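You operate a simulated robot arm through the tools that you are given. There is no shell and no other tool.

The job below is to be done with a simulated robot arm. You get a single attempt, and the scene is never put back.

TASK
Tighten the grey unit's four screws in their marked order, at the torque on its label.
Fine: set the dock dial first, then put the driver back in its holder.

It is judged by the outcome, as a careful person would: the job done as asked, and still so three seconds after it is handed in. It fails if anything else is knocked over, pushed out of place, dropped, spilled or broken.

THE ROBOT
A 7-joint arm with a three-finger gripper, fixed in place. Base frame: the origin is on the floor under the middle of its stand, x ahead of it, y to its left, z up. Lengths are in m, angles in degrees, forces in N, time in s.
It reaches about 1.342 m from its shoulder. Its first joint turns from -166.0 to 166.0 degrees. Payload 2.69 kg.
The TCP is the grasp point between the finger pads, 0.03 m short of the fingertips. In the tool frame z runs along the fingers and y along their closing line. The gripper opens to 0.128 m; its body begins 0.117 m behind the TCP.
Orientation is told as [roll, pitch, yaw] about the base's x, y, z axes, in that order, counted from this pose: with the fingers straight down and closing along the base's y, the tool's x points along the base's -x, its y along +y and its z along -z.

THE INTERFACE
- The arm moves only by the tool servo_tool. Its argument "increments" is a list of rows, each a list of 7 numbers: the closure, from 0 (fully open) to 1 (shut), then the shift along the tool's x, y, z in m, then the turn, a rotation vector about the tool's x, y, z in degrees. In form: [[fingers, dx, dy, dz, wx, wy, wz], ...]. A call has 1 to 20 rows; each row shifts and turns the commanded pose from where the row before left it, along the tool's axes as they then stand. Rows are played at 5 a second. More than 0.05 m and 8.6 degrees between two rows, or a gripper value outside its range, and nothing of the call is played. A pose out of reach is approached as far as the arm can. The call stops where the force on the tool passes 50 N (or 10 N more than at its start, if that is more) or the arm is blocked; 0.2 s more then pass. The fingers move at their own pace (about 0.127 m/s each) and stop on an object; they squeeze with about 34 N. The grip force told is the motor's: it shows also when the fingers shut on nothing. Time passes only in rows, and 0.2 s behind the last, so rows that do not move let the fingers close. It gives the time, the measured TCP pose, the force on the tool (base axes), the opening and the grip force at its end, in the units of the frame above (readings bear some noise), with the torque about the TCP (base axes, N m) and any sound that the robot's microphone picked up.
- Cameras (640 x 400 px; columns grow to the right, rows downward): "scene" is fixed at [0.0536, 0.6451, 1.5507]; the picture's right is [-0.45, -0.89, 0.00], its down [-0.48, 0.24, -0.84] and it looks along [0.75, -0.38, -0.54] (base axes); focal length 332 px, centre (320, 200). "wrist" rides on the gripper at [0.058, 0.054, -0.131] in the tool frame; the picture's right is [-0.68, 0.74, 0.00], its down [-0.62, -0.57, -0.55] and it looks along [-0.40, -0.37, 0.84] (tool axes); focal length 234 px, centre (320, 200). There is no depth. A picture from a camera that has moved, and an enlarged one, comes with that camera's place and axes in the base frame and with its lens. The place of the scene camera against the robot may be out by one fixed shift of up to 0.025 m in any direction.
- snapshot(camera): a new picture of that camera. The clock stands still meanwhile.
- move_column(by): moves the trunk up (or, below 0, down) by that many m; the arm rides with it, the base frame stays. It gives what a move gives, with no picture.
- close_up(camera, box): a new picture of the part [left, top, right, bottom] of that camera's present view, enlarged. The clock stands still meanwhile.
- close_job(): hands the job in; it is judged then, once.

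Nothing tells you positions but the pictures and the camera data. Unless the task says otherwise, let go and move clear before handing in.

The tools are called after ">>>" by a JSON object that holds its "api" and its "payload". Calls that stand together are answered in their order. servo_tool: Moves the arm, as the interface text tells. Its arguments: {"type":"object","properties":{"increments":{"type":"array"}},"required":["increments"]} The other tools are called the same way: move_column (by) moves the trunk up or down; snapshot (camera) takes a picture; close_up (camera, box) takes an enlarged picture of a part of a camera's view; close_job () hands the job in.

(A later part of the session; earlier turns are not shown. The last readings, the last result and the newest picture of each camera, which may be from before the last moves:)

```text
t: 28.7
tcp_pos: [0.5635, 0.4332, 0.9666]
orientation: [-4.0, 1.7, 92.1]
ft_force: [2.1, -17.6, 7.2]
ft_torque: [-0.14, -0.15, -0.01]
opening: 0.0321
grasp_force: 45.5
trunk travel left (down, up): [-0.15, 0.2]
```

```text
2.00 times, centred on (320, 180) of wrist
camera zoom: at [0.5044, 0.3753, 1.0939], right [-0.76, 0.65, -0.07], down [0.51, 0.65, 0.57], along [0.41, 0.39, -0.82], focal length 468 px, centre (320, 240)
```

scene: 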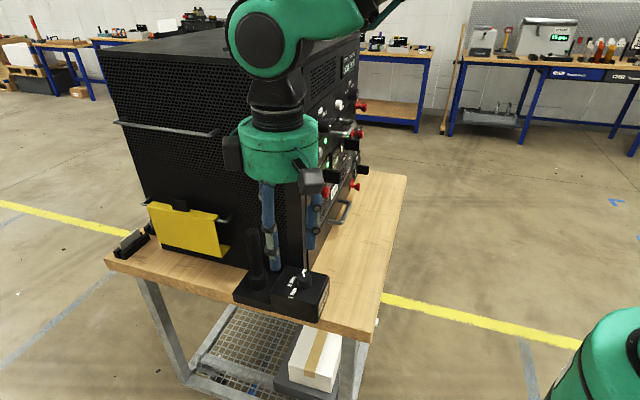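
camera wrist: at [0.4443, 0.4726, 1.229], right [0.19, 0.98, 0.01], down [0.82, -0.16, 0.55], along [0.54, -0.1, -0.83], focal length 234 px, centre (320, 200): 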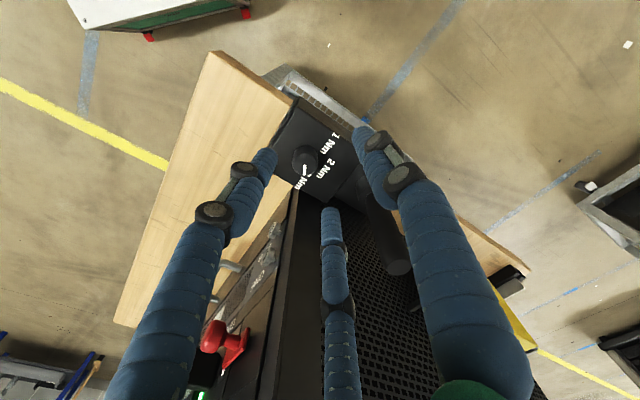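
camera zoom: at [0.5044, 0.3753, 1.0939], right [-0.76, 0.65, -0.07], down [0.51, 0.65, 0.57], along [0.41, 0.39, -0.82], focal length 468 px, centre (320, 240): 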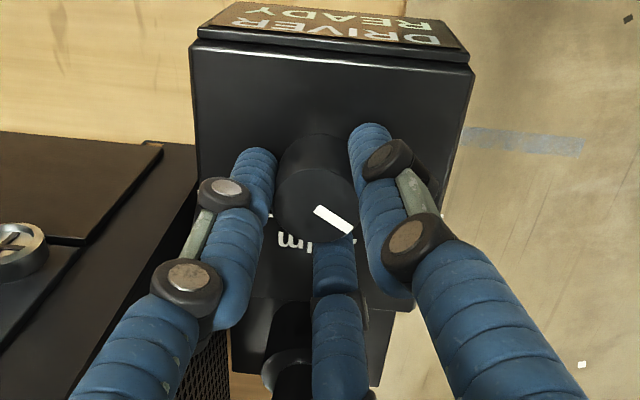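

Second stroke done. I release the dial, lift off, and check where it points.

>>> {"api": "servo_tool", "payload": {"increments": [[0.55, 0, 0, 0, 0, 0, 0], [0.5, 0, 0, 0, 0, 0, 0], [0.5, 0, 0, 0, 0, 0, 0], [0.5, 0, 0, -0.03, 0, 0, 0], [0.5, 0, 0, -0.03, 0, 0, 0], [0.5, 0, 0, -0.03, 0, 0, 0], [0.5, 0, 0, -0.03, 0, 0, 0], [0.5, 0, 0, 0, 0, 0, 0]]}}

>>> {"api": "close_up", "payload": {"camera": "wrist", "box": [250, 90, 410, 190]}}

>>> {"api": "close_up", "payload": {"camera": "scene", "box": [220, 220, 380, 320]}}

```text
t: 30.5
tcp_pos: [0.555, 0.4353, 1.0836]
orientation: [-3.9, 1.7, 91.8]
ft_force: [-1.0, -0.6, 0.7]
ft_torque: [0.01, -0.02, -0.01]
opening: 0.0639
grasp_force: 0.1
trunk travel left (down, up): [-0.15, 0.2]
```

```text
4.00 times, centred on (330, 140) of wrist
camera zoom: at [0.4945, 0.3791, 1.2107], right [-0.76, 0.65, -0.07], down [0.51, 0.65, 0.57], along [0.41, 0.39, -0.82], focal length 937 px, centre (280, 440)
```

zoom: 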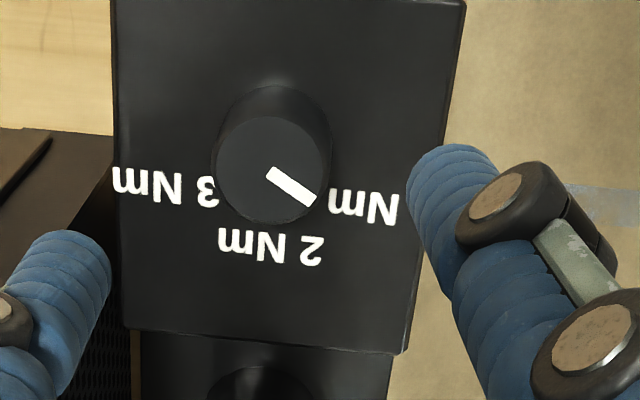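

```text
4.00 times, centred on (300, 270) of scene
camera zoom: at [0.0536, 0.6451, 1.5507], right [-0.45, -0.89, 0.0], down [-0.48, 0.24, -0.84], along [0.75, -0.38, -0.54], focal length 1326 px, centre (400, -80)
```

zoom: 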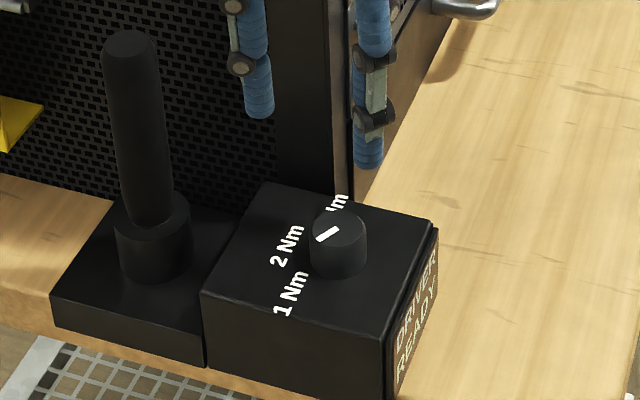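

The dial now points at 104°, i.e. the 1 Nm mark. Next is the driver; I check how the arm sits relative to the cabinet first.

>>> {"api": "snapshot", "payload": {"camera": "scene"}}

>>> {"api": "snapshot", "payload": {"camera": "wrist"}}

```text
taken
```

scene: 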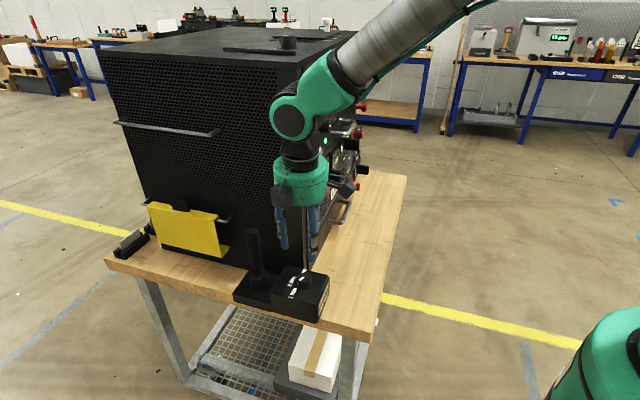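

```text
taken
camera wrist: at [0.4945, 0.3791, 1.2107], right [-0.76, 0.65, -0.07], down [0.51, 0.65, 0.57], along [0.41, 0.39, -0.82], focal length 234 px, centre (320, 200)
```

wrist: 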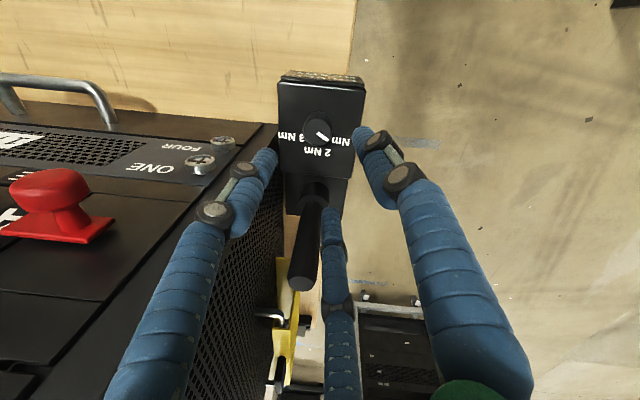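

The forearm runs alongside the cabinet side, so I'll approach the driver leaning slightly away from the cabinet. First I rise, turn to yaw 45°, and move over the driver.

>>> {"api": "servo_tool", "payload": {"increments": [[0.4, 0, 0, -0.04, 0, 0, 0], [0.4, 0, 0, -0.04, 0, 0, 0], [0.4, 0, 0, -0.045, 0, 0, 0], [0.4, 0, 0, 0, 0, 0, 7.8], [0.4, 0, 0, 0, 0, 0, 7.8], [0.4, 0, 0, 0, 0, 0, 7.8], [0.4, 0, 0, 0, 0, 0, 7.8], [0.4, 0, 0, 0, 0, 0, 7.8], [0.4, 0, 0, 0, 0, 0, 7.8], [0.4, 0, 0, 0, 4.07, 1.68, 0], [0.4, 0, 0, 0, 0, 0, 0]]}}

>>> {"api": "servo_tool", "payload": {"increments": [[0.4, -0.03, 0.01, 0, 0, 0, 0], [0.4, -0.035, 0, 0, 0, 0, 0], [0.4, -0.035, 0, 0, 0, 0, 0], [0.4, 0, 0, 0, 0, 0, 0]]}}

>>> {"api": "snapshot", "payload": {"camera": "wrist"}}

>>> {"api": "snapshot", "payload": {"camera": "scene"}}

```text
t: 32.9
tcp_pos: [0.5461, 0.4399, 1.2095]
orientation: [-8.1, 0.0, 45.0]
ft_force: [0.0, 0.0, 0.3]
ft_torque: [-0.02, -0.03, 0.04]
opening: 0.0769
grasp_force: 0.0
trunk travel left (down, up): [-0.15, 0.2]
```

```text
t: 33.9
tcp_pos: [0.6121, 0.519, 1.2099]
orientation: [-7.9, 0.1, 45.0]
ft_force: [0.2, 0.1, -0.8]
ft_torque: [-0.01, 0.02, -0.01]
opening: 0.0768
grasp_force: 0.1
trunk travel left (down, up): [-0.15, 0.2]
```

```text
taken
camera wrist: at [0.5215, 0.5275, 1.332], right [-0.04, 0.99, -0.1], down [0.78, 0.09, 0.62], along [0.63, -0.06, -0.78], focal length 234 px, centre (320, 200)
```

wrist: 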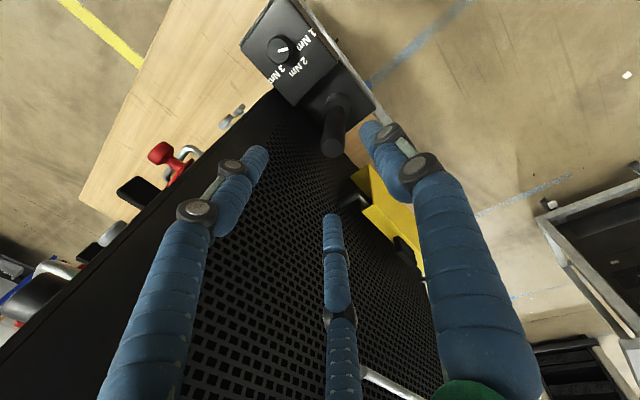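

```text
taken
```

scene: 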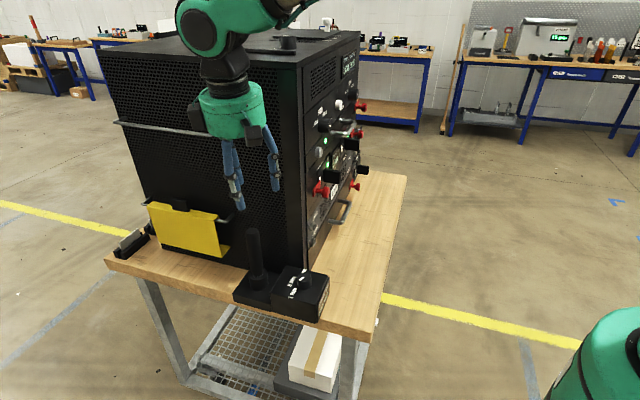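

>>> {"api": "close_up", "payload": {"camera": "wrist", "box": [240, 70, 400, 170]}}

```text
4.00 times, centred on (320, 120) of wrist
camera zoom: at [0.5215, 0.5275, 1.332], right [-0.04, 0.99, -0.1], down [0.78, 0.09, 0.62], along [0.63, -0.06, -0.78], focal length 937 px, centre (320, 520)
```

zoom: 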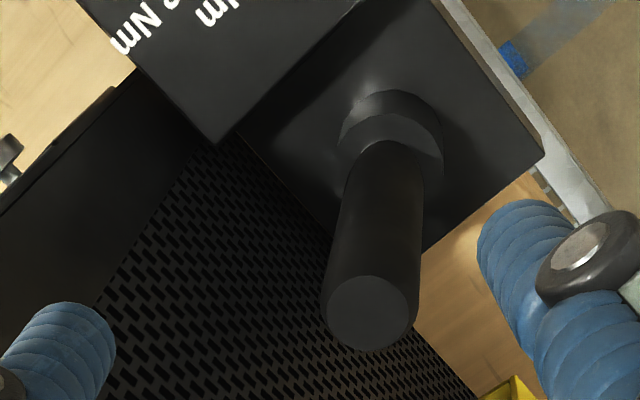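

The dial clearly shows 1 Nm. The driver axis now looks nearer to (0.648, 0.521); I move over it and lower a bit for a finer check.

>>> {"api": "servo_tool", "payload": {"increments": [[0.4, -0.0269, -0.0238, 0.0033, 0, 0, 0], [0.4, 0, 0.0041, 0.0297, 0, 0, 0], [0.4, 0, 0.0041, 0.0297, 0, 0, 0], [0.4, 0, 0, 0, 0, 0, 0]]}}

>>> {"api": "close_up", "payload": {"camera": "wrist", "box": [240, 90, 400, 190]}}

>>> {"api": "close_up", "payload": {"camera": "scene", "box": [160, 40, 380, 320]}}

```text
t: 34.9
tcp_pos: [0.6475, 0.5164, 1.1534]
orientation: [-8.1, 0.0, 45.1]
ft_force: [-0.4, 0.6, 0.2]
ft_torque: [-0.01, -0.02, 0.02]
opening: 0.0765
grasp_force: 0.1
trunk travel left (down, up): [-0.15, 0.2]
```

```text
4.00 times, centred on (320, 140) of wrist
camera zoom: at [0.5569, 0.5281, 1.2736], right [-0.04, 0.99, -0.1], down [0.78, 0.09, 0.62], along [0.63, -0.06, -0.78], focal length 937 px, centre (320, 440)
```

zoom: 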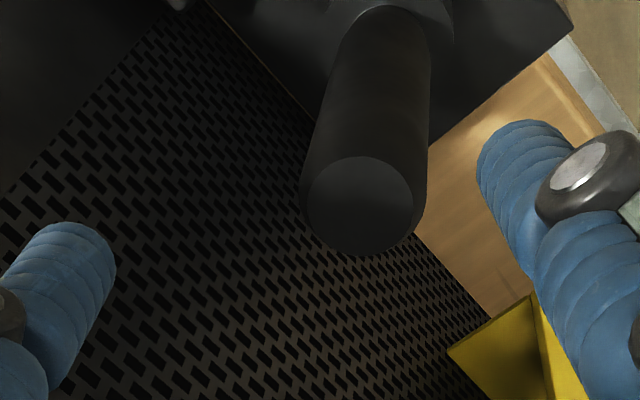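

```text
1.43 times, centred on (270, 180) of scene
camera zoom: at [0.0536, 0.6451, 1.5507], right [-0.45, -0.89, 0.0], down [-0.48, 0.24, -0.84], along [0.75, -0.38, -0.54], focal length 474 px, centre (391, 229)
```

zoom: 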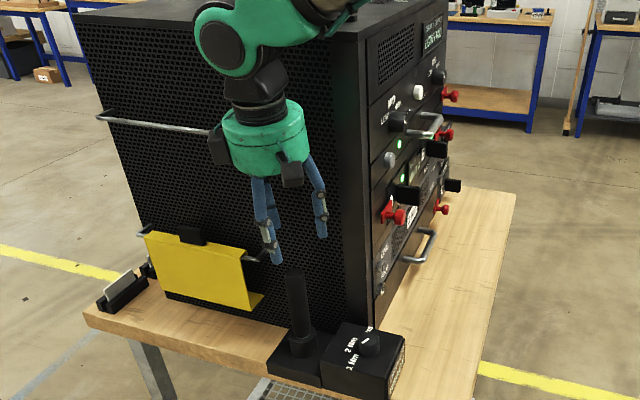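

The handle top is at about (0.649, 0.520, 1.068). I descend halfway, watching the arm against the cabinet.

>>> {"api": "servo_tool", "payload": {"increments": [[0.4, -0.0012, 0.0037, 0.023, 0, 0, 0], [0.4, -0.0012, 0.0037, 0.023, 0, 0, 0], [0.4, -0.0012, 0.0037, 0.023, 0, 0, 0], [0.4, 0, 0, 0, 0, 0, 0]]}}

>>> {"api": "close_up", "payload": {"camera": "wrist", "box": [200, 90, 440, 240]}}

>>> {"api": "close_up", "payload": {"camera": "scene", "box": [160, 0, 380, 320]}}

```text
t: 35.9
tcp_pos: [0.6485, 0.5217, 1.0778]
orientation: [-8.0, 0.0, 44.9]
ft_force: [0.4, 0.0, 0.6]
ft_torque: [-0.03, 0.03, -0.02]
opening: 0.0771
grasp_force: 0.0
trunk travel left (down, up): [-0.15, 0.2]
```

```text
2.67 times, centred on (320, 165) of wrist
camera zoom: at [0.5578, 0.5316, 1.1991], right [-0.04, 0.99, -0.1], down [0.78, 0.09, 0.62], along [0.63, -0.06, -0.78], focal length 624 px, centre (320, 293)
```

zoom: 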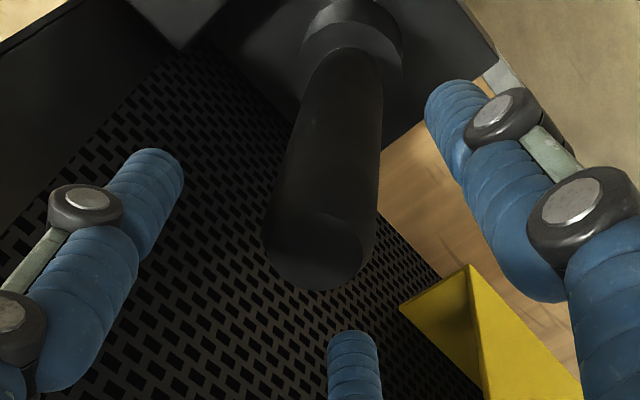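

```text
1.25 times, centred on (270, 160) of scene
camera zoom: at [0.0536, 0.6451, 1.5507], right [-0.45, -0.89, 0.0], down [-0.48, 0.24, -0.84], along [0.75, -0.38, -0.54], focal length 414 px, centre (382, 250)
```

zoom: 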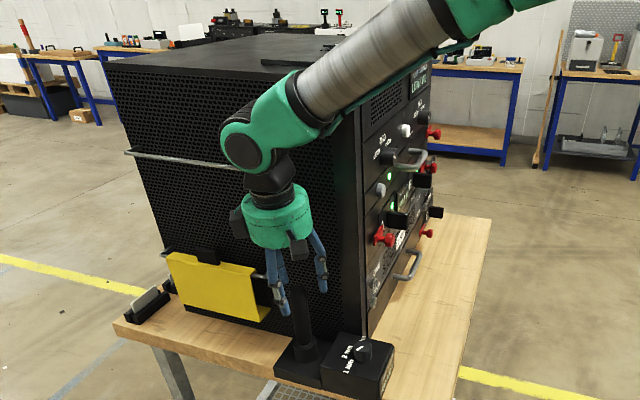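

The handle is well centred between the fingers. I descend the rest and then grip.

>>> {"api": "servo_tool", "payload": {"increments": [[0.4, 0, 0.0029, 0.0208, 0, 0, 0], [0.4, 0, 0.0029, 0.0208, 0, 0, 0], [0.4, 0, 0.0029, 0.0208, 0, 0, 0], [0.4, 0, 0, 0, 0, 0, 0]]}}

>>> {"api": "close_up", "payload": {"camera": "wrist", "box": [200, 90, 440, 290]}}

>>> {"api": "close_up", "payload": {"camera": "scene", "box": [180, 60, 380, 320]}}

```text
t: 36.9
tcp_pos: [0.6486, 0.5198, 1.0151]
orientation: [-7.8, -0.1, 45.0]
ft_force: [-0.5, 0.6, -0.2]
ft_torque: [-0.05, -0.02, 0.0]
opening: 0.0768
grasp_force: 0.0
trunk travel left (down, up): [-0.15, 0.2]
```

```text
2.00 times, centred on (320, 190) of wrist
camera zoom: at [0.5569, 0.5295, 1.1368], right [-0.04, 0.99, -0.1], down [0.78, 0.09, 0.62], along [0.63, -0.06, -0.78], focal length 468 px, centre (320, 220)
```

zoom: 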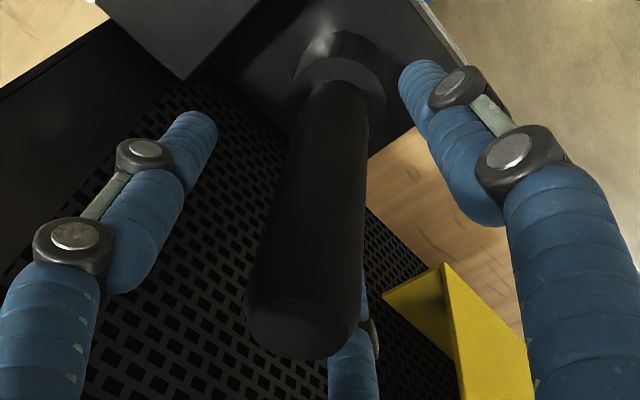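

```text
1.54 times, centred on (280, 190) of scene
camera zoom: at [0.0536, 0.6451, 1.5507], right [-0.45, -0.89, 0.0], down [-0.48, 0.24, -0.84], along [0.75, -0.38, -0.54], focal length 510 px, centre (382, 215)
```

zoom: 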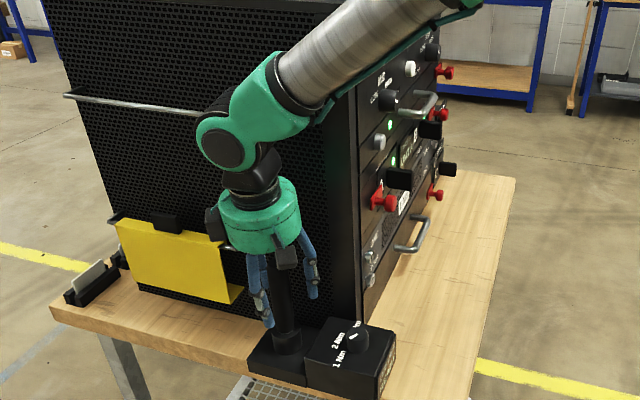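

The fingers surround the handle. I reduce the lean slightly so the fingers line up better with the handle, then close.

>>> {"api": "servo_tool", "payload": {"increments": [[0.4, 0, 0, 0, -1.5, 0, 0], [0.4, 0, 0, 0, -1.5, 0, 0], [0.4, 0, 0, 0, 0, 0, 0]]}}

>>> {"api": "servo_tool", "payload": {"increments": [[0.55, 0, 0, 0, 0, 0, 0], [0.68, 0, 0, 0, 0, 0, 0], [0.8, 0, 0, 0, 0, 0, 0], [1.0, 0, 0, 0, 0, 0, 0], [1.0, 0, 0, 0, 0, 0, 0]]}}

>>> {"api": "close_up", "payload": {"camera": "wrist", "box": [200, 90, 440, 290]}}

```text
t: 37.7
tcp_pos: [0.6485, 0.5226, 1.0146]
orientation: [-4.9, 0.0, 45.0]
ft_force: [0.4, 0.1, 0.3]
ft_torque: [0.0, 0.01, -0.01]
opening: 0.0766
grasp_force: 0.0
trunk travel left (down, up): [-0.15, 0.2]
```

```text
t: 38.9
tcp_pos: [0.6485, 0.5207, 1.0158]
orientation: [-4.9, 0.0, 45.0]
ft_force: [2.7, 0.6, 3.5]
ft_torque: [0.12, -0.24, 0.01]
opening: 0.0323
grasp_force: 34.3
trunk travel left (down, up): [-0.15, 0.2]
```

```text
2.00 times, centred on (320, 190) of wrist
camera zoom: at [0.5622, 0.526, 1.141], right [-0.04, 1.0, -0.06], down [0.8, 0.07, 0.6], along [0.6, -0.03, -0.8], focal length 468 px, centre (320, 220)
```

zoom: 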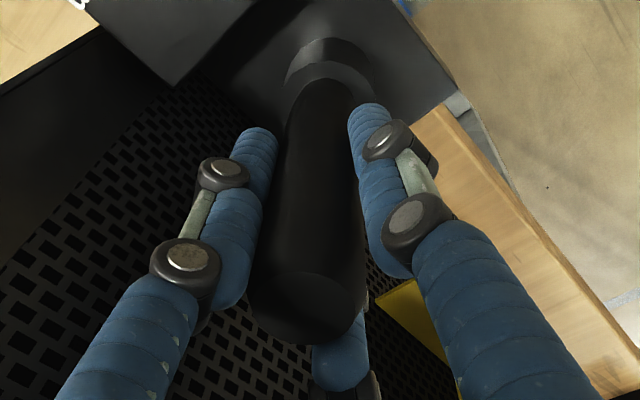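

Driver gripped firmly with little side load. I lift it straight up in small steps.

>>> {"api": "servo_tool", "payload": {"increments": [[1.0, 0, -0.0009, -0.01, 0, 0, 0], [1.0, 0, -0.0017, -0.02, 0, 0, 0], [1.0, 0, -0.0017, -0.02, 0, 0, 0]]}}

>>> {"api": "close_up", "payload": {"camera": "scene", "box": [180, 160, 380, 320]}}

```text
t: 39.7
tcp_pos: [0.6495, 0.5214, 1.0658]
orientation: [-4.9, 0.0, 45.0]
ft_force: [-0.3, -0.1, -2.9]
ft_torque: [0.0, -0.03, -0.03]
opening: 0.0317
grasp_force: 33.9
trunk travel left (down, up): [-0.15, 0.2]
```

```text
2.50 times, centred on (280, 240) of scene
camera zoom: at [0.0536, 0.6451, 1.5507], right [-0.45, -0.89, 0.0], down [-0.48, 0.24, -0.84], along [0.75, -0.38, -0.54], focal length 829 px, centre (420, 100)
```

zoom: 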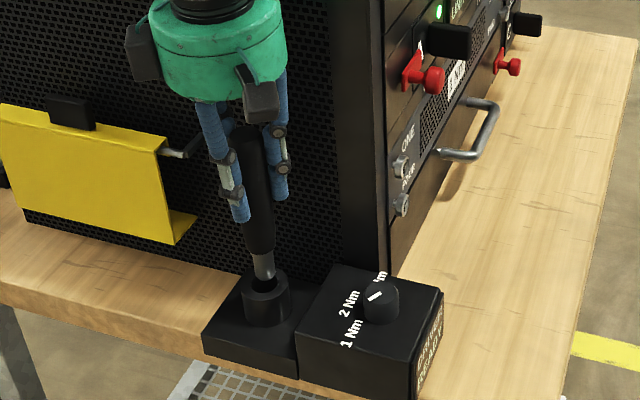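

The driver comes out cleanly (about 0.3 kg). I keep lifting.

>>> {"api": "servo_tool", "payload": {"increments": [[1.0, 0, -0.0021, -0.025, 0, 0, 0], [1.0, 0, -0.0021, -0.025, 0, 0, 0], [1.0, 0, -0.0026, -0.03, 0, 0, 0], [1.0, 0, 0, 0, 0, 0, 0]]}}

>>> {"api": "close_up", "payload": {"camera": "scene", "box": [180, 120, 380, 320]}}

>>> {"api": "close_up", "payload": {"camera": "wrist", "box": [200, 60, 440, 290]}}

```text
t: 40.7
tcp_pos: [0.6494, 0.5232, 1.1454]
orientation: [-5.0, 0.0, 45.0]
ft_force: [-0.8, -1.0, -3.0]
ft_torque: [0.02, 0.01, 0.03]
opening: 0.032
grasp_force: 34.8
trunk travel left (down, up): [-0.15, 0.2]
```

```text
2.00 times, centred on (280, 220) of scene
camera zoom: at [0.0536, 0.6451, 1.5507], right [-0.45, -0.89, 0.0], down [-0.48, 0.24, -0.84], along [0.75, -0.38, -0.54], focal length 663 px, centre (400, 160)
```

zoom: 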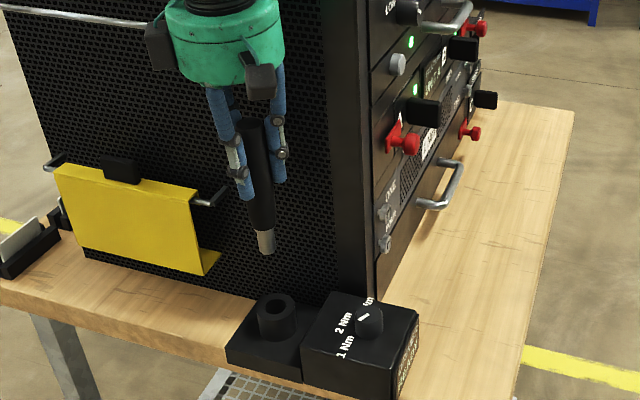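

```text
1.74 times, centred on (320, 175) of wrist
camera zoom: at [0.5643, 0.5266, 1.2715], right [-0.04, 1.0, -0.06], down [0.8, 0.07, 0.6], along [0.6, -0.03, -0.8], focal length 407 px, centre (320, 244)
```

zoom: 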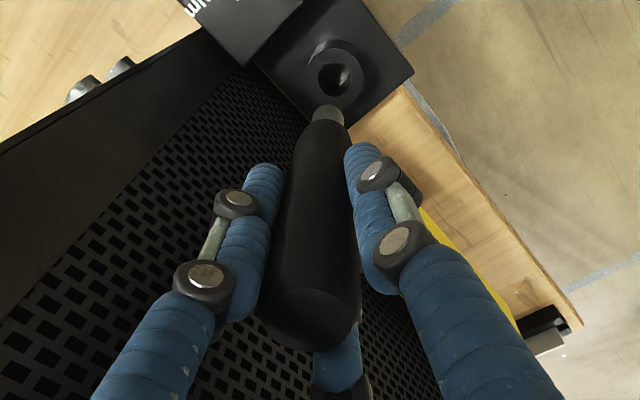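

The driver is free of the holder; its tip is about 0.125 m ahead of the TCP and it sits ~5° off the tool axis. I retreat in front of the cabinet before swinging it horizontal.

>>> {"api": "servo_tool", "payload": {"increments": [[1.0, 0, -0.0021, -0.025, 0, 0, 0], [1.0, 0, -0.0021, -0.025, 0, 0, 0], [1.0, 0.045, 0, 0, 0, 0, 0], [1.0, 0.045, 0, 0, 0, 0, 0], [1.0, 0.045, 0, 0, 0, 0, 0], [1.0, 0.045, 0, 0, 0, 0, 0], [1.0, 0.045, 0, 0, 0, 0, 0], [1.0, 0.045, 0, 0, 0, 0, 0], [1.0, 0.045, 0, 0, 0, 0, 0], [1.0, 0, -0.0425, 0, 0, 0, 0], [1.0, 0, -0.0425, 0, 0, 0, 0], [1.0, 0, 0, 0, 0, 0, 0]]}}

>>> {"api": "snapshot", "payload": {"camera": "scene"}}

```text
t: 43.3
tcp_pos: [0.4888, 0.2366, 1.202]
orientation: [-4.9, 0.0, 45.0]
ft_force: [1.8, -0.1, -2.9]
ft_torque: [0.02, 0.03, 0.01]
opening: 0.0317
grasp_force: 33.4
trunk travel left (down, up): [-0.15, 0.2]
```

```text
taken
```

scene: 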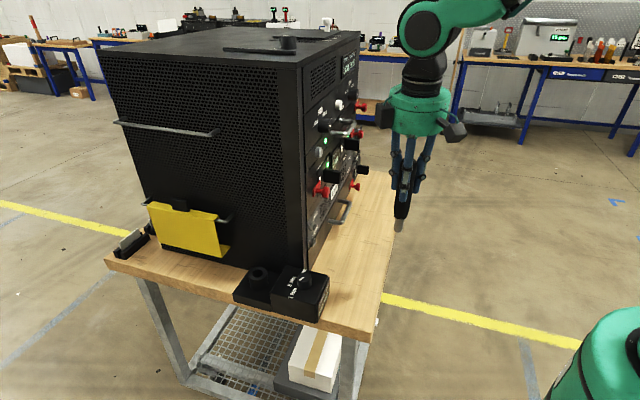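

Clear of the cabinet. Now I swing the tool horizontal, pointing the driver toward the panel.

>>> {"api": "servo_tool", "payload": {"increments": [[1.0, 0, 0, 0, 0, -8.18, 0], [1.0, 0, 0, 0, 0, -8.18, 0], [1.0, 0, 0, 0, 0, -8.18, 0], [1.0, 0, 0, 0, 0, -8.18, 0], [1.0, 0, 0, 0, 0, -8.18, 0], [1.0, 0, 0, 0, 0, -8.18, 0]]}}

>>> {"api": "servo_tool", "payload": {"increments": [[1.0, 0, 0, 0, 0, -8.18, 0], [1.0, 0, 0, 0, 0, -8.18, 0], [1.0, 0, 0, 0, 0, -8.18, 0], [1.0, 0, 0, 0, 0, -8.18, 0], [1.0, 0, 0, 0, 0, -8.18, 0], [1.0, 0, 0, 0, 4.9, 0, 0], [1.0, 0, 0, 0, 0, 0, 0]]}}

>>> {"api": "snapshot", "payload": {"camera": "scene"}}

>>> {"api": "snapshot", "payload": {"camera": "wrist"}}

```text
t: 44.7
tcp_pos: [0.4864, 0.2391, 1.1933]
orientation: [-6.7, -47.7, 49.9]
ft_force: [-2.0, -0.2, 3.3]
ft_torque: [-0.23, 0.23, -0.03]
opening: 0.0312
grasp_force: 34.1
trunk travel left (down, up): [-0.15, 0.2]
```

```text
t: 46.3
tcp_pos: [0.4861, 0.2396, 1.203]
orientation: [-95.2, -85.2, 135.3]
ft_force: [-0.4, -0.6, -2.8]
ft_torque: [-0.07, 0.06, 0.01]
opening: 0.0312
grasp_force: 33.9
trunk travel left (down, up): [-0.15, 0.2]
```

```text
taken
```

scene: 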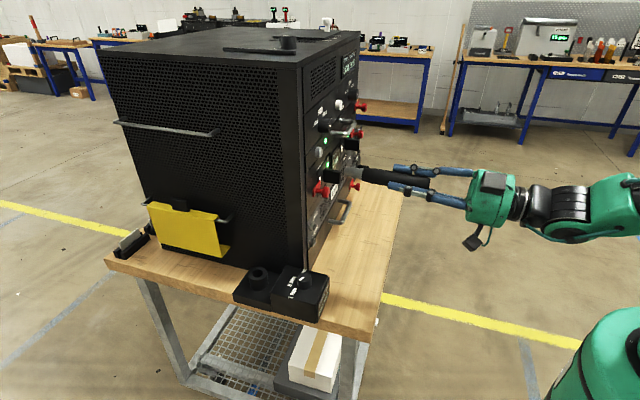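

```text
taken
camera wrist: at [0.3561, 0.1927, 1.1396], right [-0.51, 0.6, 0.61], down [-0.1, -0.75, 0.66], along [0.85, 0.28, 0.44], focal length 234 px, centre (320, 200)
```

wrist: 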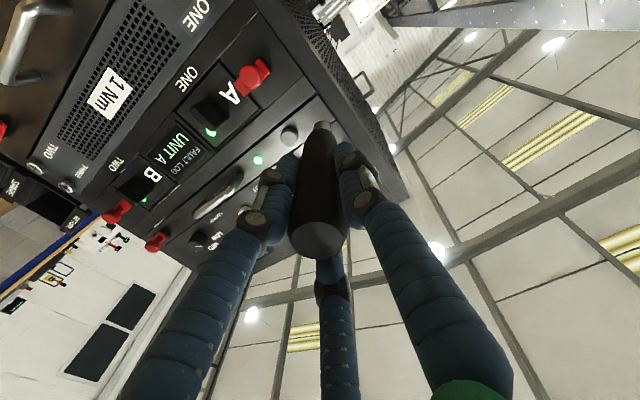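

The driver is horizontal, pointing at the panel. I zoom into this view to fix the screws' positions precisely.

>>> {"api": "close_up", "payload": {"camera": "wrist", "box": [0, 130, 160, 230]}}

>>> {"api": "close_up", "payload": {"camera": "wrist", "box": [120, 0, 280, 100]}}

>>> {"api": "close_up", "payload": {"camera": "wrist", "box": [240, 60, 400, 260]}}

```text
4.00 times, centred on (80, 180) of wrist
camera zoom: at [0.3561, 0.1927, 1.1396], right [-0.51, 0.6, 0.61], down [-0.1, -0.75, 0.66], along [0.85, 0.28, 0.44], focal length 937 px, centre (1280, 280)
```

zoom: 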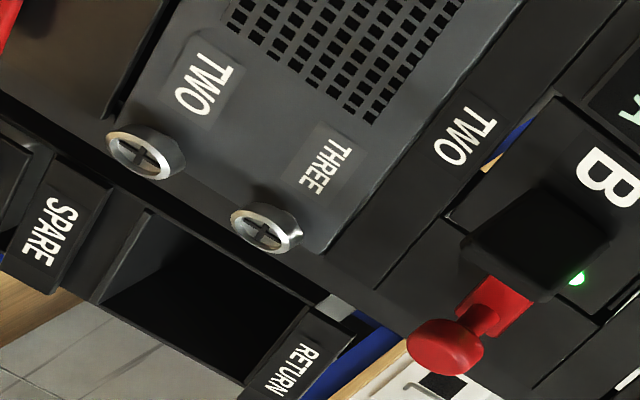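

```text
4.00 times, centred on (200, 50) of wrist
camera zoom: at [0.3561, 0.1927, 1.1396], right [-0.51, 0.6, 0.61], down [-0.1, -0.75, 0.66], along [0.85, 0.28, 0.44], focal length 937 px, centre (800, 800)
```

zoom: 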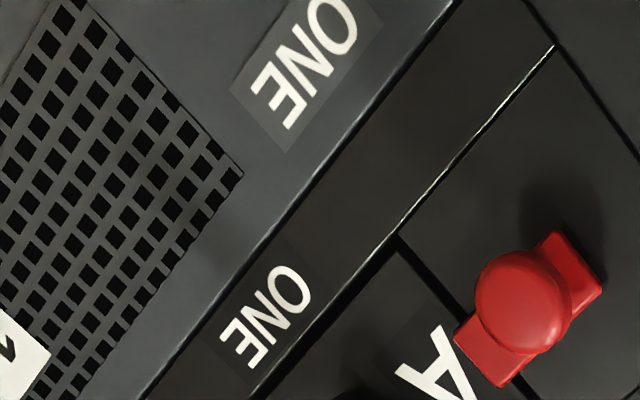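

```text
2.00 times, centred on (320, 160) of wrist
camera zoom: at [0.3561, 0.1927, 1.1396], right [-0.51, 0.6, 0.61], down [-0.1, -0.75, 0.66], along [0.85, 0.28, 0.44], focal length 468 px, centre (320, 280)
```

zoom: 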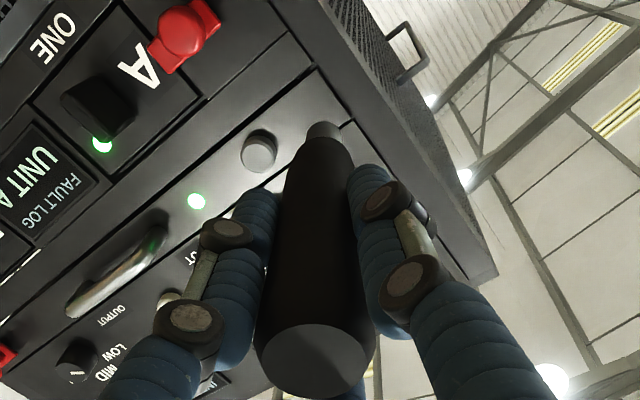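

I triangulate ONE at about (0.644, 0.374, 1.025), FOUR (0.642, 0.373, 0.979), TWO (0.959, 0.052, 0.981), THREE (0.950, 0.054, 1.032). I lower the driver to the height of screw ONE, a few centimetres in front of it.

>>> {"api": "servo_tool", "payload": {"increments": [[1.0, 0.0437, -0.0003, 0, 0, 0, 0], [1.0, 0.0437, -0.0003, 0, 0, 0, 0], [1.0, 0.0437, -0.0003, 0, 0, 0, 0], [1.0, 0.0437, -0.0003, 0, 0, 0, 0], [1.0, 0, 0, 0, 0, 0, 0]]}}

>>> {"api": "snapshot", "payload": {"camera": "wrist"}}

>>> {"api": "snapshot", "payload": {"camera": "scene"}}

```text
t: 47.5
tcp_pos: [0.5084, 0.2082, 1.0718]
orientation: [-85.7, -86.1, 126.5]
ft_force: [1.0, -0.3, -2.3]
ft_torque: [-0.06, 0.05, 0.04]
opening: 0.0306
grasp_force: 33.7
out of reach, approached as far as the arm can: row 3, 4
trunk travel left (down, up): [-0.15, 0.2]
```

```text
taken
camera wrist: at [0.3771, 0.1603, 1.0099], right [-0.51, 0.59, 0.62], down [-0.07, -0.75, 0.66], along [0.86, 0.29, 0.42], focal length 234 px, centre (320, 200)
```

wrist: 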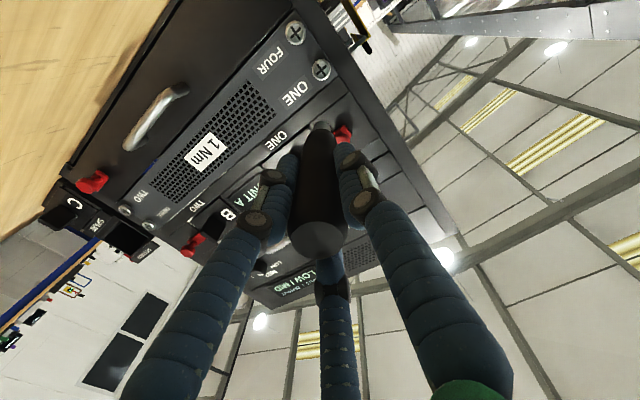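

```text
taken
```

scene: 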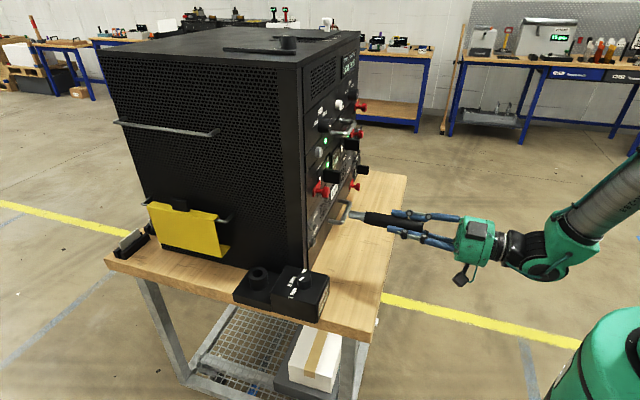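

That height is beyond the folded arm's reach with the trunk where it is. I raise the arm back to a comfortable pose and lower the trunk instead.

>>> {"api": "servo_tool", "payload": {"increments": [[1.0, -0.04, 0, 0, 0, 0, 0], [1.0, -0.04, 0, 0, 0, 0, 0], [1.0, -0.04, 0, 0, 0, 0, 0], [1.0, 0, 0, 0, 0, 0, 0]]}}

>>> {"api": "move_column", "payload": {"by": -0.1}}

>>> {"api": "snapshot", "payload": {"camera": "scene"}}

```text
t: 48.5
tcp_pos: [0.5006, 0.2172, 1.1941]
orientation: [-95.0, -84.9, 135.1]
ft_force: [-0.4, -0.4, -3.1]
ft_torque: [-0.09, 0.06, -0.02]
opening: 0.0309
grasp_force: 34.1
trunk travel left (down, up): [-0.15, 0.2]
```

```text
t: 49.8
tcp_pos: [0.5022, 0.2166, 1.0947]
orientation: [-94.8, -85.1, 134.8]
ft_force: [0.0, -0.3, -2.8]
ft_torque: [-0.04, 0.07, 0.0]
opening: 0.0305
grasp_force: 34.2
trunk travel left (down, up): [-0.05, 0.3]
```

```text
taken
```

scene: 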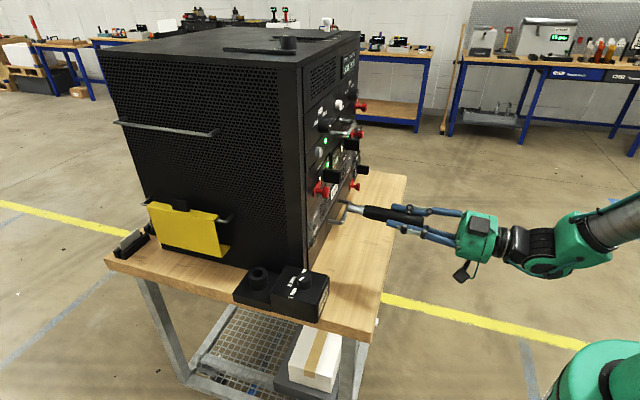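

>>> {"api": "move_column", "payload": {"by": -0.05}}

>>> {"api": "snapshot", "payload": {"camera": "wrist"}}

>>> {"api": "close_up", "payload": {"camera": "wrist", "box": [240, 20, 400, 140]}}

```text
t: 50.7
tcp_pos: [0.5021, 0.2164, 1.0444]
orientation: [-94.8, -85.1, 134.8]
ft_force: [0.1, -0.4, -3.0]
ft_torque: [-0.08, 0.08, -0.01]
opening: 0.0309
grasp_force: 33.8
trunk travel left (down, up): [0.0, 0.35]
```

```text
taken
camera wrist: at [0.3715, 0.17, 0.9802], right [-0.51, 0.6, 0.61], down [-0.09, -0.75, 0.66], along [0.85, 0.28, 0.44], focal length 234 px, centre (320, 200)
```

wrist: 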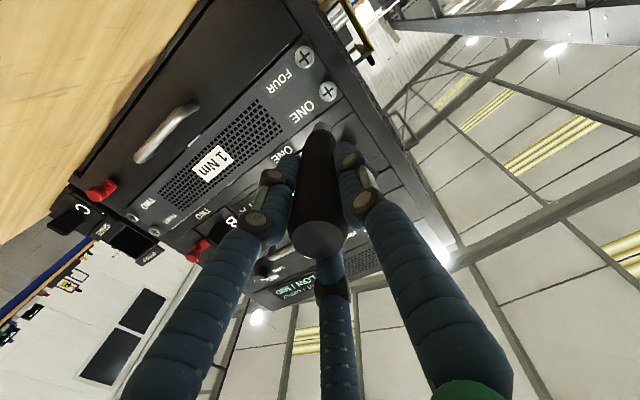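

```text
3.33 times, centred on (320, 80) of wrist
camera zoom: at [0.3715, 0.17, 0.9802], right [-0.51, 0.6, 0.61], down [-0.09, -0.75, 0.66], along [0.85, 0.28, 0.44], focal length 781 px, centre (320, 600)
```

zoom: 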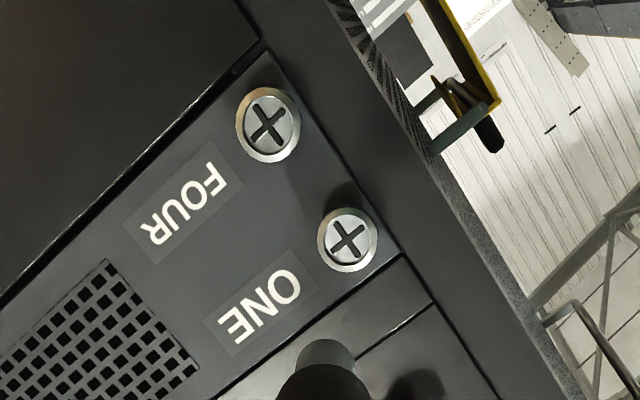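

Now the driver tip and screw ONE appear close together in view. I zoom to measure the driver's actual axis in the hand.

>>> {"api": "close_up", "payload": {"camera": "wrist", "box": [280, 110, 360, 160]}}

>>> {"api": "close_up", "payload": {"camera": "wrist", "box": [270, 110, 370, 270]}}

>>> {"api": "close_up", "payload": {"camera": "scene", "box": [300, 170, 460, 270]}}

```text
8.00 times, centred on (320, 135) of wrist
camera zoom: at [0.3715, 0.17, 0.9802], right [-0.51, 0.6, 0.61], down [-0.09, -0.75, 0.66], along [0.85, 0.28, 0.44], focal length 1873 px, centre (320, 720)
```

zoom: 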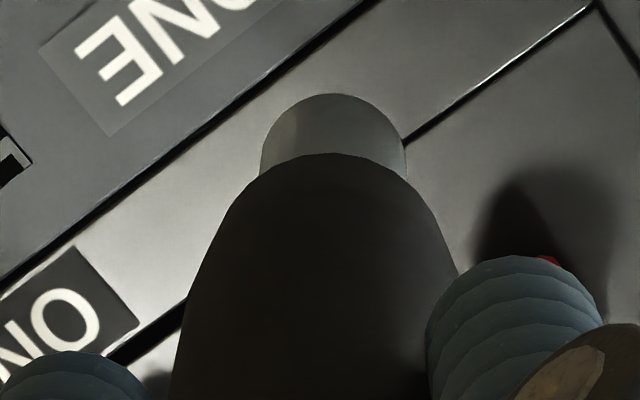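

```text
2.50 times, centred on (320, 190) of wrist
camera zoom: at [0.3715, 0.17, 0.9802], right [-0.51, 0.6, 0.61], down [-0.09, -0.75, 0.66], along [0.85, 0.28, 0.44], focal length 585 px, centre (320, 225)
```

zoom: 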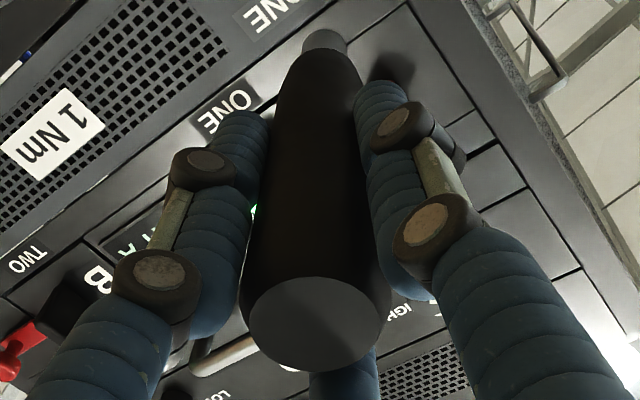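

```text
4.00 times, centred on (380, 220) of scene
camera zoom: at [0.0536, 0.6451, 1.5507], right [-0.45, -0.89, 0.0], down [-0.48, 0.24, -0.84], along [0.75, -0.38, -0.54], focal length 1326 px, centre (80, 120)
```

zoom: 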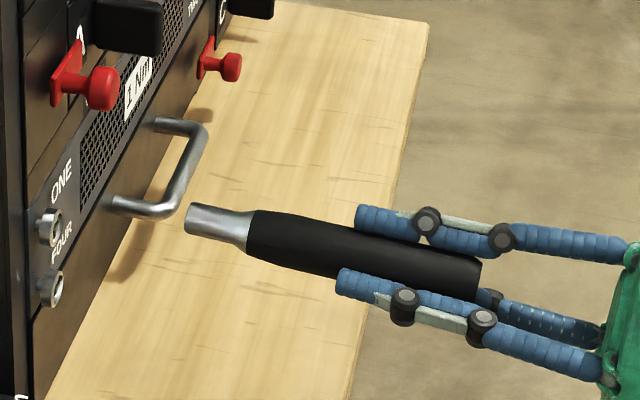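

>>> {"api": "close_up", "payload": {"camera": "scene", "box": [330, 180, 540, 300]}}

>>> {"api": "close_up", "payload": {"camera": "scene", "box": [335, 190, 415, 240]}}

```text
3.05 times, centred on (435, 240) of scene
camera zoom: at [0.0536, 0.6451, 1.5507], right [-0.45, -0.89, 0.0], down [-0.48, 0.24, -0.84], along [0.75, -0.38, -0.54], focal length 1011 px, centre (-30, 78)
```

zoom: 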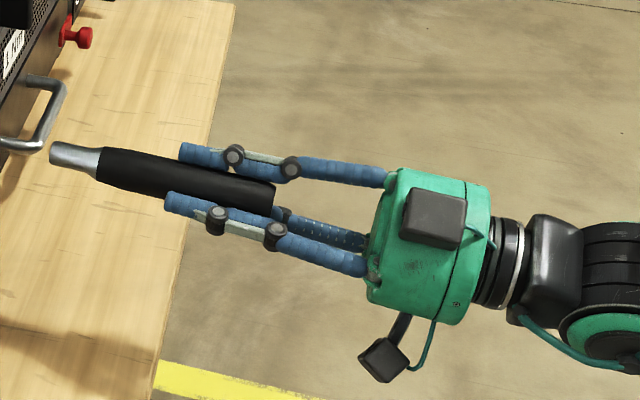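

```text
8.00 times, centred on (375, 215) of scene
camera zoom: at [0.0536, 0.6451, 1.5507], right [-0.45, -0.89, 0.0], down [-0.48, 0.24, -0.84], along [0.75, -0.38, -0.54], focal length 2653 px, centre (-120, 80)
```

zoom: 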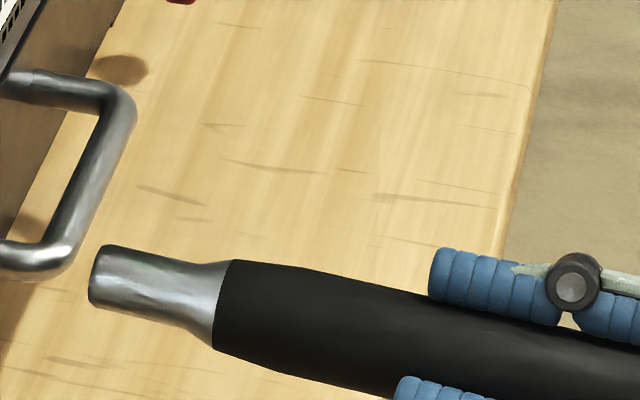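

The driver sits slightly skewed in the grip; I correct the tool orientation by about 3° so the driver is square to the panel, and move the tip to roughly 3 cm before screw ONE.

>>> {"api": "servo_tool", "payload": {"increments": [[1.0, 0, 0, 0, -2.14, -1.96, 0], [1.0, 0.0105, 0.0087, 0.0242, 0, 0, 0], [1.0, 0.0104, 0.0086, 0.0241, 0, 0, 0], [1.0, 0, 0, 0, 0, 0, 0]]}}

>>> {"api": "close_up", "payload": {"camera": "wrist", "box": [250, 60, 390, 160]}}

>>> {"api": "close_up", "payload": {"camera": "scene", "box": [290, 160, 450, 260]}}

```text
t: 51.7
tcp_pos: [0.528, 0.2622, 1.0268]
orientation: [-113.5, -84.6, 155.8]
ft_force: [-0.1, 0.2, -3.8]
ft_torque: [-0.07, 0.05, 0.0]
opening: 0.0309
grasp_force: 34.3
trunk travel left (down, up): [0.0, 0.35]
```

```text
4.00 times, centred on (320, 110) of wrist
camera zoom: at [0.402, 0.2119, 0.9572], right [-0.55, 0.57, 0.61], down [-0.08, -0.76, 0.64], along [0.83, 0.3, 0.47], focal length 937 px, centre (320, 560)
```

zoom: 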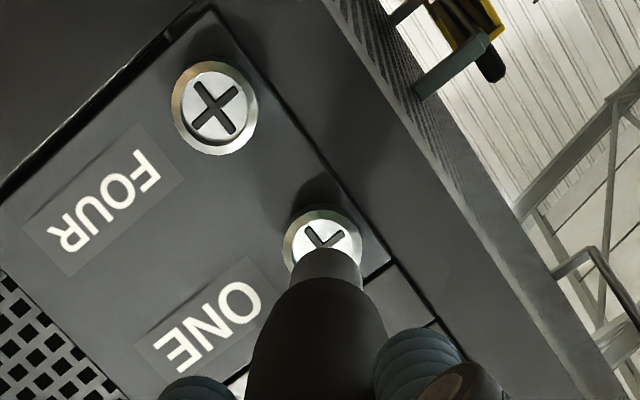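

```text
4.00 times, centred on (370, 210) of scene
camera zoom: at [0.0536, 0.6451, 1.5507], right [-0.45, -0.89, 0.0], down [-0.48, 0.24, -0.84], along [0.75, -0.38, -0.54], focal length 1326 px, centre (120, 160)
```

zoom: 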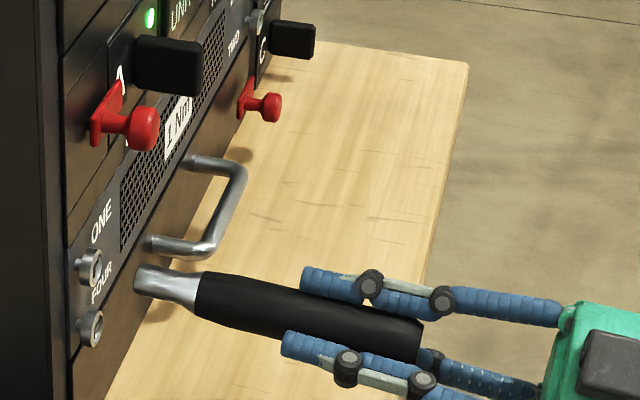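

The tip is lined up with screw ONE to within 2 mm. I make a small sideways correction and advance most of the gap.

>>> {"api": "servo_tool", "payload": {"increments": [[1.0, 0.0018, -0.0002, 0.01, 0, 0, 0], [1.0, 0, 0, 0.008, 0, 0, 0], [1.0, 0, 0, 0, 0, 0, 0]]}}

>>> {"api": "close_up", "payload": {"camera": "wrist", "box": [250, 60, 390, 160]}}

>>> {"api": "close_up", "payload": {"camera": "scene", "box": [300, 180, 380, 260]}}

```text
t: 52.5
tcp_pos: [0.5423, 0.2738, 1.0229]
orientation: [-113.7, -84.5, 155.9]
ft_force: [0.1, 0.3, -2.1]
ft_torque: [-0.09, 0.06, -0.01]
opening: 0.0307
grasp_force: 34.2
trunk travel left (down, up): [0.0, 0.35]
```

```text
4.00 times, centred on (320, 110) of wrist
camera zoom: at [0.4159, 0.2235, 0.9548], right [-0.55, 0.57, 0.61], down [-0.08, -0.76, 0.64], along [0.83, 0.3, 0.47], focal length 937 px, centre (320, 560)
```

zoom: 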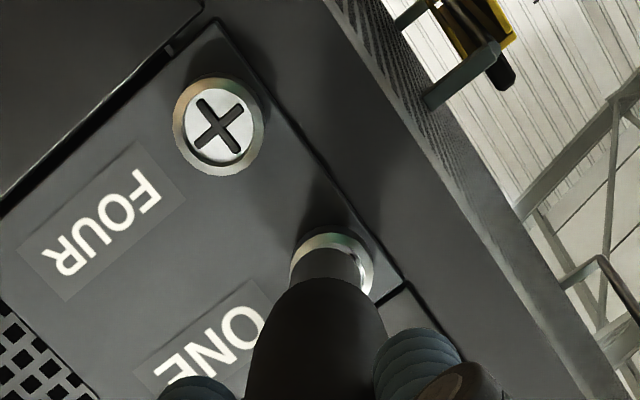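

```text
5.00 times, centred on (340, 220) of scene
camera zoom: at [0.0536, 0.6451, 1.5507], right [-0.45, -0.89, 0.0], down [-0.48, 0.24, -0.84], along [0.75, -0.38, -0.54], focal length 1658 px, centre (220, 100)
```

zoom: 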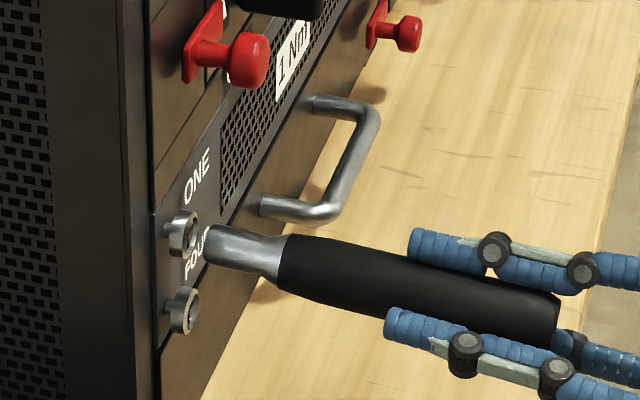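

>>> {"api": "close_up", "payload": {"camera": "wrist", "box": [290, 105, 350, 145]}}

>>> {"api": "close_up", "payload": {"camera": "scene", "box": [315, 210, 355, 240]}}

```text
10.00 times, centred on (320, 125) of wrist
camera zoom: at [0.4159, 0.2235, 0.9548], right [-0.55, 0.57, 0.61], down [-0.08, -0.76, 0.64], along [0.83, 0.3, 0.47], focal length 2342 px, centre (320, 950)
```

zoom: 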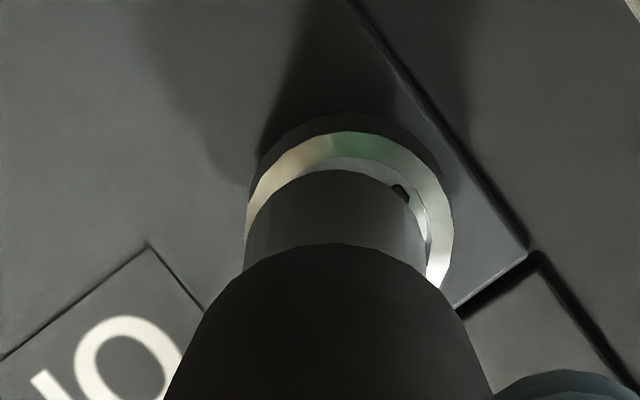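

```text
13.33 times, centred on (335, 225) of scene
camera zoom: at [0.0536, 0.6451, 1.5507], right [-0.45, -0.89, 0.0], down [-0.48, 0.24, -0.84], along [0.75, -0.38, -0.54], focal length 4421 px, centre (120, -133)
```

zoom: 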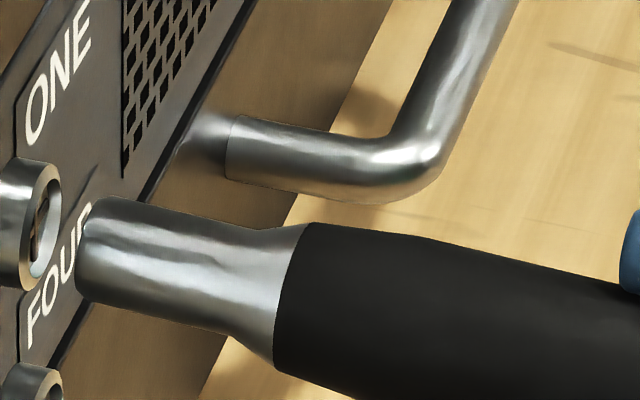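

The tip is about 9 mm from screw ONE and sits ~2.5 mm too low. I raise it slightly and advance a bit more.

>>> {"api": "servo_tool", "payload": {"increments": [[1.0, -0.0025, -0.0002, 0, 0, 0, 0], [1.0, 0.0002, 0.0003, 0.005, 0, 0, 0], [1.0, 0, 0, 0, 0, 0, 0]]}}

>>> {"api": "close_up", "payload": {"camera": "wrist", "box": [290, 105, 350, 145]}}

>>> {"api": "close_up", "payload": {"camera": "scene", "box": [315, 210, 355, 240]}}

```text
t: 53.3
tcp_pos: [0.5439, 0.2772, 1.0262]
orientation: [-113.4, -84.5, 155.6]
ft_force: [0.1, 1.0, -3.4]
ft_torque: [-0.06, 0.1, 0.02]
opening: 0.0308
grasp_force: 34.1
trunk travel left (down, up): [0.0, 0.35]
```

```text
10.00 times, centred on (320, 125) of wrist
camera zoom: at [0.4184, 0.2265, 0.9573], right [-0.55, 0.57, 0.61], down [-0.08, -0.76, 0.64], along [0.83, 0.31, 0.47], focal length 2342 px, centre (320, 950)
```

zoom: 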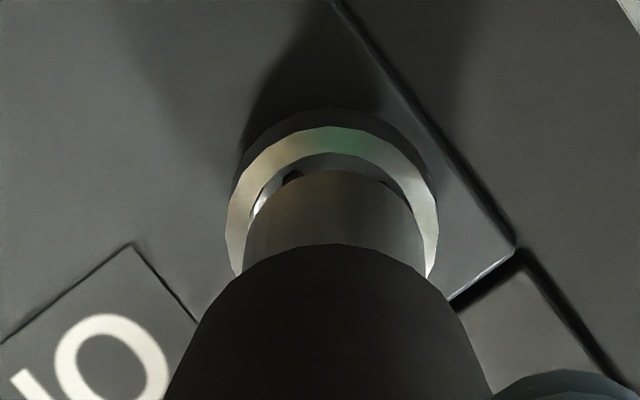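

```text
13.33 times, centred on (335, 225) of scene
camera zoom: at [0.0536, 0.6451, 1.5507], right [-0.45, -0.89, 0.0], down [-0.48, 0.24, -0.84], along [0.75, -0.38, -0.54], focal length 4421 px, centre (120, -133)
```

zoom: 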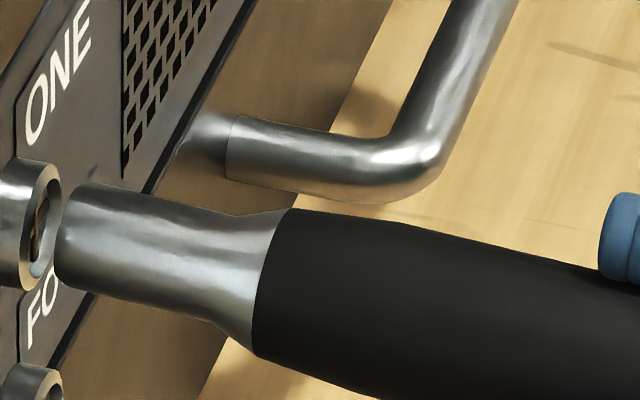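

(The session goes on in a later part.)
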